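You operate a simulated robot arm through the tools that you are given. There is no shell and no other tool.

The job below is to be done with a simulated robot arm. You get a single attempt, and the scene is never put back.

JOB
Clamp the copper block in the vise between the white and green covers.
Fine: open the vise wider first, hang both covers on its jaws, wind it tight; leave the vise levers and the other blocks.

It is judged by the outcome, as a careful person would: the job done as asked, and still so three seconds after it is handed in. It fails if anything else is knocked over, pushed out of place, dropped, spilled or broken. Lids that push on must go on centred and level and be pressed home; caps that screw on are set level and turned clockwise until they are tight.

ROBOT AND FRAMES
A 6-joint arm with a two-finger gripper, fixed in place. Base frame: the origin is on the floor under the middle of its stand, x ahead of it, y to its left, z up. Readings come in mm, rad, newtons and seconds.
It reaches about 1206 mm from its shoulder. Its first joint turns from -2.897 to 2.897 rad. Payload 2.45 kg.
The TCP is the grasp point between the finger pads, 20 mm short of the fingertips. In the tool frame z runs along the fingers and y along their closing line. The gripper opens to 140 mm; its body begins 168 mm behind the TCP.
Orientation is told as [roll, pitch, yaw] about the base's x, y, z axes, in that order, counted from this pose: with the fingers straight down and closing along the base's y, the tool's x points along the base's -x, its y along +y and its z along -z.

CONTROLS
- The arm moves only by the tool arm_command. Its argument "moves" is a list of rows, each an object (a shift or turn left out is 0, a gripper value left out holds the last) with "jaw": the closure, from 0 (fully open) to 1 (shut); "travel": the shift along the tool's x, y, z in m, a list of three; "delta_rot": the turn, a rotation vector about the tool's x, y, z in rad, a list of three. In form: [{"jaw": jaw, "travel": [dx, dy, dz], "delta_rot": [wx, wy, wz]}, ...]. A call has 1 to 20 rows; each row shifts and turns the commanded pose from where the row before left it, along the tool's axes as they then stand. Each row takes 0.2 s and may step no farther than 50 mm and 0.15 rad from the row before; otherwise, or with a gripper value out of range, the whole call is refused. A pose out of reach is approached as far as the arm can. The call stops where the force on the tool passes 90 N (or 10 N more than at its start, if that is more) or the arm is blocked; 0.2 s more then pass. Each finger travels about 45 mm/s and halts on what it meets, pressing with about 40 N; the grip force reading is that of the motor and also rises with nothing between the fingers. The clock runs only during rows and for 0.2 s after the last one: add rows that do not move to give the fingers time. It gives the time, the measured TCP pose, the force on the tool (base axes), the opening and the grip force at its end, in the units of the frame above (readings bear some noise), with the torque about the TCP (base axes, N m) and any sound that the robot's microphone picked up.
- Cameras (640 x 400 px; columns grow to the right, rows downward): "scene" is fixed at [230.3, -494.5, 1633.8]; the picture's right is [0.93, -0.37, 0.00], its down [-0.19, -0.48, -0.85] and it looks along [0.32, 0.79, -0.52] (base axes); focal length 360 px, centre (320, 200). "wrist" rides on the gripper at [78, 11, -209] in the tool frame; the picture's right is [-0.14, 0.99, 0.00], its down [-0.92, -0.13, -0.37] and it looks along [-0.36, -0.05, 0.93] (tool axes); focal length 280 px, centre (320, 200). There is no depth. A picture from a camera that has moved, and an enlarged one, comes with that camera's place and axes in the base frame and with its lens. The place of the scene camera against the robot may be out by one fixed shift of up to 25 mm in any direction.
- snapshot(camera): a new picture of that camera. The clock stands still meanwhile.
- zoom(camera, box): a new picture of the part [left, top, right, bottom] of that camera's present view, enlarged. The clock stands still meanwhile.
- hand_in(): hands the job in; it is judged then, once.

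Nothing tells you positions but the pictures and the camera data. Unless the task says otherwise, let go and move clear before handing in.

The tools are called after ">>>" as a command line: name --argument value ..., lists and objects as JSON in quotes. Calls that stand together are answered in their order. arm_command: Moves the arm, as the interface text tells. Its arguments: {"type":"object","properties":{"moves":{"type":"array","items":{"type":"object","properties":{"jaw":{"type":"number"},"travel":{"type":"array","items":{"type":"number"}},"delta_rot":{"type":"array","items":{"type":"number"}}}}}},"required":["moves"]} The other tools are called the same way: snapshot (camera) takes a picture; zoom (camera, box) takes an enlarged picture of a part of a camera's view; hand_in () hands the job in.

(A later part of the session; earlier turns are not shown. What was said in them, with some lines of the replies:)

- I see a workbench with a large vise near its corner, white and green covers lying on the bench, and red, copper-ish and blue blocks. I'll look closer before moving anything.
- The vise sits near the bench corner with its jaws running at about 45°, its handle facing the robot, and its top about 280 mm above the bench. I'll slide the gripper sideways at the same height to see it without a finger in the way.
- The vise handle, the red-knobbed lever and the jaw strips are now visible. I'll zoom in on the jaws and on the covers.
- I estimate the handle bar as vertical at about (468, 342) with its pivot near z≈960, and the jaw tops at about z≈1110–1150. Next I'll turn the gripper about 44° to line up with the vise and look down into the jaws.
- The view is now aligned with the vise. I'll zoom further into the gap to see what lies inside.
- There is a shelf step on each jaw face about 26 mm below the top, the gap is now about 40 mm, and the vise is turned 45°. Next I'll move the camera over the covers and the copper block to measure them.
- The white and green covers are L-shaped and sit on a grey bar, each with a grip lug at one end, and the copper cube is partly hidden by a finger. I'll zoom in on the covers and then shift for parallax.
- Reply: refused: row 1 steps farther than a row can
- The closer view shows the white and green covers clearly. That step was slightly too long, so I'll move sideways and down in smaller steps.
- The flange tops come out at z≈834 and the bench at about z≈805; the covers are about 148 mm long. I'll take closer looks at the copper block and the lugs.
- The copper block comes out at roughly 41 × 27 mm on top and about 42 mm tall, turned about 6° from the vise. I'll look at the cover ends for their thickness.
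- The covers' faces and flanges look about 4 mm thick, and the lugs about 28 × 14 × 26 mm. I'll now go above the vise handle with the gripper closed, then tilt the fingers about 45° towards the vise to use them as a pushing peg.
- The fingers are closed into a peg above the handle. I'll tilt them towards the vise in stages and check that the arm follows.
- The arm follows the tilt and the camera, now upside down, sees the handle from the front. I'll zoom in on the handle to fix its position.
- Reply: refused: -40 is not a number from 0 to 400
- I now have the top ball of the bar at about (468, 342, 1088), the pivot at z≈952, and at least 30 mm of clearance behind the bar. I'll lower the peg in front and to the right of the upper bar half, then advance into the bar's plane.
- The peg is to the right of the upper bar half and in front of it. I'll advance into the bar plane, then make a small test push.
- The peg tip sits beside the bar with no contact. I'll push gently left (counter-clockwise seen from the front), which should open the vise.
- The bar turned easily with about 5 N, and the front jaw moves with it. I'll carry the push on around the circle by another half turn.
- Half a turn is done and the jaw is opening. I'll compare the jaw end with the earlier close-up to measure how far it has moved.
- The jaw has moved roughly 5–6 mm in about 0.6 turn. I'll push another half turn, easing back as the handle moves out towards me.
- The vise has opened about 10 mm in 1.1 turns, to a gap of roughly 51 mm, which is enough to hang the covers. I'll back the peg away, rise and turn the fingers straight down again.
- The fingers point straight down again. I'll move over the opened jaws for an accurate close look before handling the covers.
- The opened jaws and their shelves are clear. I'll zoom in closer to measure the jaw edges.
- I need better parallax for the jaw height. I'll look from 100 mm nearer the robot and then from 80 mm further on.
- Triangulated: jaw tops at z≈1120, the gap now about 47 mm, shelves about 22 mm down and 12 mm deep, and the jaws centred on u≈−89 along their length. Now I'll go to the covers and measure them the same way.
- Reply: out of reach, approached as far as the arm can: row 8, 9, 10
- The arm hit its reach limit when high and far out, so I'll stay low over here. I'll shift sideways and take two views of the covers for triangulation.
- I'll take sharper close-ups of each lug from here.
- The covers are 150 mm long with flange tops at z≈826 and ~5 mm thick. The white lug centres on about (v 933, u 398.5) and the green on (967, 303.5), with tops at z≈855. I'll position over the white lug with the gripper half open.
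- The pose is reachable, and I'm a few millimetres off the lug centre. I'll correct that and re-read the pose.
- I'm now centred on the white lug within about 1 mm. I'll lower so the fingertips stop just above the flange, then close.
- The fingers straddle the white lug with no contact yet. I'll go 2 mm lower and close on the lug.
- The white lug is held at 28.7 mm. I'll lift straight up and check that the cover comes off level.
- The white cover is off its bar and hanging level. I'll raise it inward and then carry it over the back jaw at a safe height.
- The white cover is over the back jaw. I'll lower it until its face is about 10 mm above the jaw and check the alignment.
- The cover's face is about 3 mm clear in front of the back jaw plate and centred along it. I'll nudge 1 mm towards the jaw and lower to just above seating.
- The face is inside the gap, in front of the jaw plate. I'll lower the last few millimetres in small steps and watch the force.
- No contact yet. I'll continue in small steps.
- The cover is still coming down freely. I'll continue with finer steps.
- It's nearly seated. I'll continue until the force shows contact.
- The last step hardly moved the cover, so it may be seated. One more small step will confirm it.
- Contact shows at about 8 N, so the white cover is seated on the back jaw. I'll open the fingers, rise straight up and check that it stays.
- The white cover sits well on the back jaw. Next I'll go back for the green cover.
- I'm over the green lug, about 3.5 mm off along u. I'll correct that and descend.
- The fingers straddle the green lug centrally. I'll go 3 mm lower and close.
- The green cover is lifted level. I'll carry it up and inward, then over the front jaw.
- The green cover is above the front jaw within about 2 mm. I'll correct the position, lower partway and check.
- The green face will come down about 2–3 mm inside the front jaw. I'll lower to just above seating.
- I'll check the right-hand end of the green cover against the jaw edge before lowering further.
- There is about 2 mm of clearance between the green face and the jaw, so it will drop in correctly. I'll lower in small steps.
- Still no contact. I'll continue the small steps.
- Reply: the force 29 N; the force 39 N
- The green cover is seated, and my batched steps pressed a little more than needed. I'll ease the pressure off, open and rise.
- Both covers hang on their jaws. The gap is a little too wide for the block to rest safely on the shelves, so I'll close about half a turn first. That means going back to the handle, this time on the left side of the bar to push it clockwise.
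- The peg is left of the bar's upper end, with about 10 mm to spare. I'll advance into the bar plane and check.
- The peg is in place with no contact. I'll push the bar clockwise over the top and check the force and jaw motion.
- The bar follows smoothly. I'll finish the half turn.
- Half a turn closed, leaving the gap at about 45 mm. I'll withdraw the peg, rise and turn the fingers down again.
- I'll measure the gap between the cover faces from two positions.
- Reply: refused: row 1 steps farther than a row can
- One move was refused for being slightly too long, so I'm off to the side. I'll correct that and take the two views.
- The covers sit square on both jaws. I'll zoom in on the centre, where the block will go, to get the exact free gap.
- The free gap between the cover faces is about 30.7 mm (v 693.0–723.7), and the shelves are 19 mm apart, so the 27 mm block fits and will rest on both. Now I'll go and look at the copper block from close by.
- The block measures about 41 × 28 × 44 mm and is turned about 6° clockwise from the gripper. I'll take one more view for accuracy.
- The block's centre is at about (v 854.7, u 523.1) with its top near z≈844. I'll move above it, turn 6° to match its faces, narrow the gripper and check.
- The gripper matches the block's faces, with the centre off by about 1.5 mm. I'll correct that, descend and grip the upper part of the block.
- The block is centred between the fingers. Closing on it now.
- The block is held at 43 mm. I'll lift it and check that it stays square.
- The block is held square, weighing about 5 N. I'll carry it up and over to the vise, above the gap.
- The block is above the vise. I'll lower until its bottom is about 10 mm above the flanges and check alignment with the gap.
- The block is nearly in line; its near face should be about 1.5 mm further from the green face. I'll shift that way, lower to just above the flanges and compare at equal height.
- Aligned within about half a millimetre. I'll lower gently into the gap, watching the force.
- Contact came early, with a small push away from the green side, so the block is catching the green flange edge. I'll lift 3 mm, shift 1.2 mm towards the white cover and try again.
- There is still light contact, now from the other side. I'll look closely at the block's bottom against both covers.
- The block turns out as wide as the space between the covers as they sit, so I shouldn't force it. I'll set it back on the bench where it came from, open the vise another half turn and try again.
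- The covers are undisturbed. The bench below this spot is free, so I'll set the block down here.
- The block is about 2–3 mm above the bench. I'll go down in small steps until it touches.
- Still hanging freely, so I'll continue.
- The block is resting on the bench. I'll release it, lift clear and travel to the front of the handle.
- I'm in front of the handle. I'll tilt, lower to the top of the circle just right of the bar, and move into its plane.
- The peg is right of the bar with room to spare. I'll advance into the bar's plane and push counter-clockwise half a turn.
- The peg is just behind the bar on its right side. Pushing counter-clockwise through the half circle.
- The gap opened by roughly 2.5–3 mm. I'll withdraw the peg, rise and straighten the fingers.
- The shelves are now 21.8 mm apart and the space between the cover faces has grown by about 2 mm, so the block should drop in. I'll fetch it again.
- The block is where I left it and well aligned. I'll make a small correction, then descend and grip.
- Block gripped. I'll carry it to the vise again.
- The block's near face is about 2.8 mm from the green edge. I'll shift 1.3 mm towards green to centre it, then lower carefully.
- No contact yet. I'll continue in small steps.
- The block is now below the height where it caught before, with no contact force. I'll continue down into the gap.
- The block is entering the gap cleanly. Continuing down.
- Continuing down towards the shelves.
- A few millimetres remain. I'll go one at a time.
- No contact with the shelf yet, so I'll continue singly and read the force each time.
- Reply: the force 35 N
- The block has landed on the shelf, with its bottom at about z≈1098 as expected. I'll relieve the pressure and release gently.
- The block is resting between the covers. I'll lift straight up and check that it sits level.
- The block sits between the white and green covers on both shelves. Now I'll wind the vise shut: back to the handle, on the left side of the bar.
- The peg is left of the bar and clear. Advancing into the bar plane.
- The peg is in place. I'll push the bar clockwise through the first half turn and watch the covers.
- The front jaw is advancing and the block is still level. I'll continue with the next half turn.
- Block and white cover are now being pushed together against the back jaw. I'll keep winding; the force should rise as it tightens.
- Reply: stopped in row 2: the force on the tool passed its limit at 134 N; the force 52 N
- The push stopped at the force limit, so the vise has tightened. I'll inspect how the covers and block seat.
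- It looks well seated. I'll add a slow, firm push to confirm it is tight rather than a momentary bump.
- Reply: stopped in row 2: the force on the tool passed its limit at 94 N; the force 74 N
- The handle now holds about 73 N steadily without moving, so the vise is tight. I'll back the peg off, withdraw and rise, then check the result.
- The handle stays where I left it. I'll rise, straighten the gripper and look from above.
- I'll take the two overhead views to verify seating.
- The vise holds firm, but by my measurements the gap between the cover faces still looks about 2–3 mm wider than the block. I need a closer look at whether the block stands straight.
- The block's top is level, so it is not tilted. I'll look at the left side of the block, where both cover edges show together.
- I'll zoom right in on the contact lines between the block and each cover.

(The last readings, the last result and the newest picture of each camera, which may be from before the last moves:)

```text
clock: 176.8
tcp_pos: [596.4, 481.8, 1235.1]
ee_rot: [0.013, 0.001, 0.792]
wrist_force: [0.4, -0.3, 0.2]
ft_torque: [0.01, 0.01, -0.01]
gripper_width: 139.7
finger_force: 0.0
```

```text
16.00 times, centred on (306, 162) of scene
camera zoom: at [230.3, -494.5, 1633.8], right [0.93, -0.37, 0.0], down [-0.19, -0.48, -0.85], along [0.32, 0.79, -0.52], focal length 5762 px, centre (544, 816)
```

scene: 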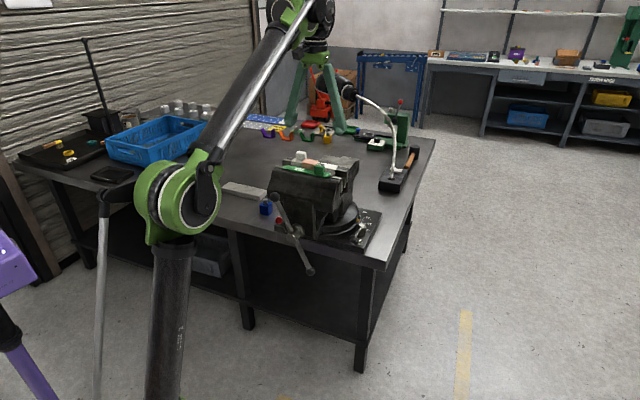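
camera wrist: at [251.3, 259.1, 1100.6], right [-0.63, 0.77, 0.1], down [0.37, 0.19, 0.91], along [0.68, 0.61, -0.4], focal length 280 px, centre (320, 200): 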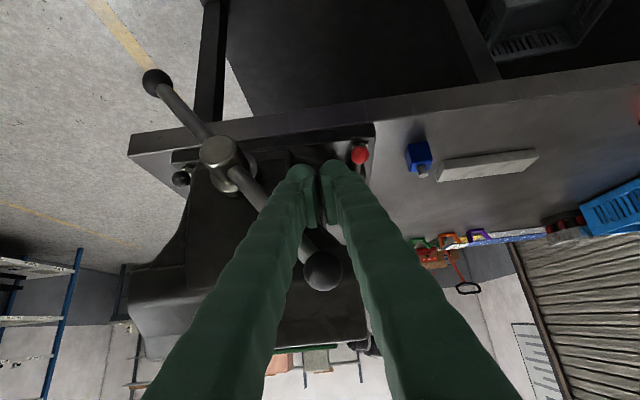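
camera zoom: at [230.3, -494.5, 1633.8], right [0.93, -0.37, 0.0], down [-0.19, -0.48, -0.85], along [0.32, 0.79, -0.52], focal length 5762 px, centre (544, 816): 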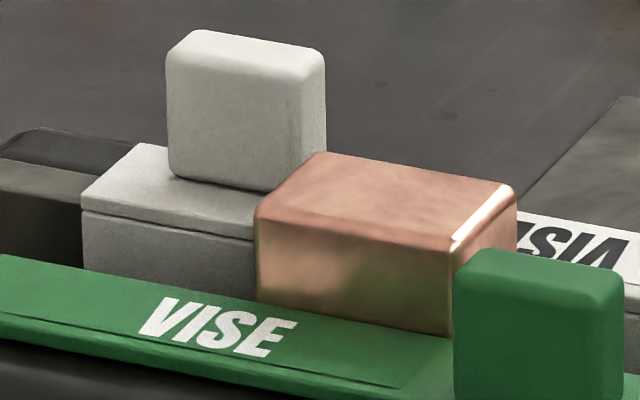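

Zoomed in, the block's near face touches green and its far face touches white, with no gap; the block is about 30 mm thick, so it is truly clamped. I'll move the arm clear and do a last check of everything else.

>>> arm_command --moves '[{"travel": [0, 0, -0.03]}, {"travel": [0.045, 0, -0.015]}, {"travel": [0.045, 0, -0.015]}, {"travel": [0.045, 0, -0.015]}, {"travel": [0.045, 0, -0.01]}, {"travel": [0.04, 0, 0]}, {"travel": [0, 0, 0]}, {"travel": [0, 0, 0]}]'

>>> snapshot --camera "scene"

>>> zoom --camera "scene" --box '[160, 140, 390, 280]'

>>> zoom --camera "scene" --box '[285, 140, 355, 190]'

>>> snapshot --camera "wrist"

```text
clock: 178.6
tcp_pos: [440.1, 322.8, 1319.3]
ee_rot: [0.013, -0.001, 0.79]
wrist_force: [0.7, -0.3, 0.1]
ft_torque: [0.04, -0.01, 0.02]
gripper_width: 139.8
finger_force: 0.1
```

```text
taken
```

scene: 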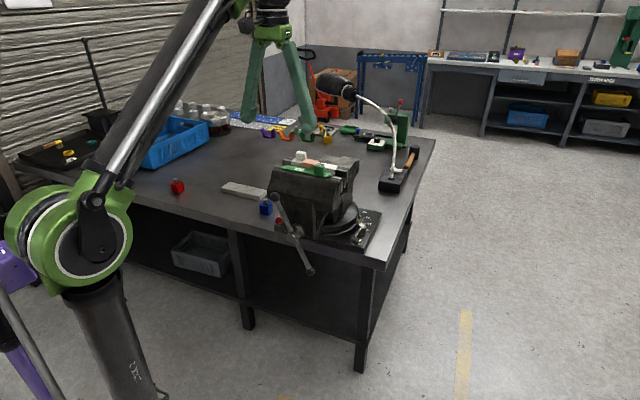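

```text
2.78 times, centred on (275, 210) of scene
camera zoom: at [230.3, -494.5, 1633.8], right [0.93, -0.37, 0.0], down [-0.19, -0.48, -0.85], along [0.32, 0.79, -0.52], focal length 1002 px, centre (445, 172)
```

zoom: 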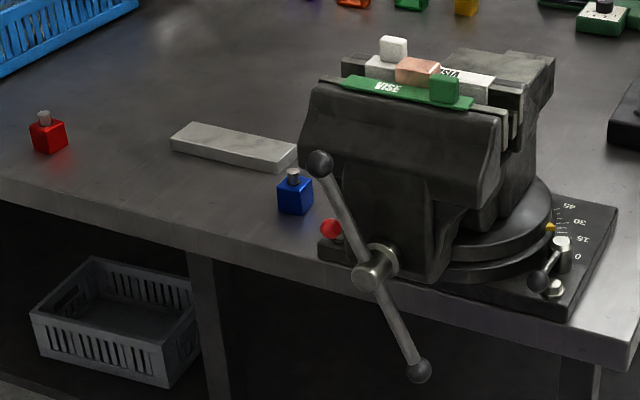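

```text
8.00 times, centred on (320, 165) of scene
camera zoom: at [230.3, -494.5, 1633.8], right [0.93, -0.37, 0.0], down [-0.19, -0.48, -0.85], along [0.32, 0.79, -0.52], focal length 2881 px, centre (320, 480)
```

zoom: 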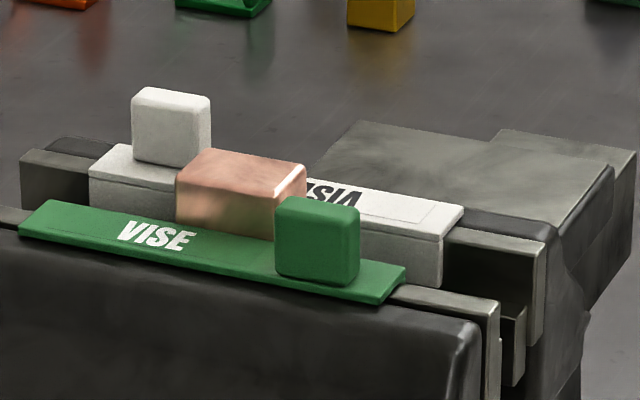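

```text
taken
camera wrist: at [377.3, 273.7, 1528.8], right [-0.61, 0.79, 0.01], down [0.74, 0.56, 0.37], along [0.28, 0.23, -0.93], focal length 280 px, centre (320, 200)
```

wrist: 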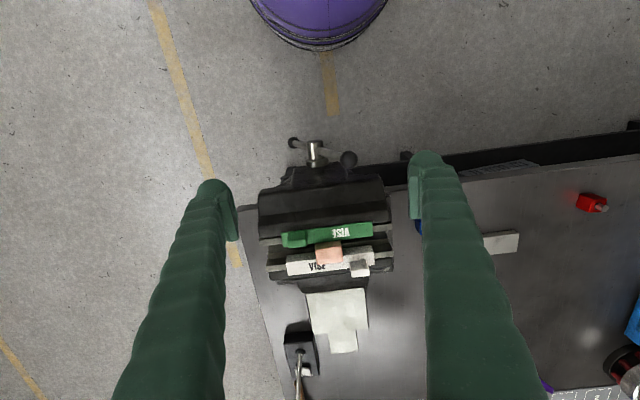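

The copper block is clamped in the vise between the white and green covers, level and with no gaps. I wound it until the handle took about 90 N without turning further. The blue and red blocks, the two vise levers, the swivel setting and the grey bar look unmoved. The arm is clear, so I'm handing in.

>>> hand_in

```text
The job is handed in.
```

I've handed the job in. The copper block is clamped in the vise between the white cover on the back jaw and the green cover on the front jaw. No result from the judging came back to me.

- **Opening:** I wound the vise wider before hanging either cover. The block caught on the covers on its first try, so I set it on the bench, opened the vise another half turn and put it in cleanly.
- **Clamping:** In the final close-ups the block touches both covers with no gap, and its top is level.
- **Tightness:** I wound the handle until it took about 90 N without turning further. It stayed put when I let go.
- **Everything else:** In the last pictures the red and blue blocks, the two vise levers, the swivel setting and the grey bar look unmoved. The arm let go and moved clear before I handed in.
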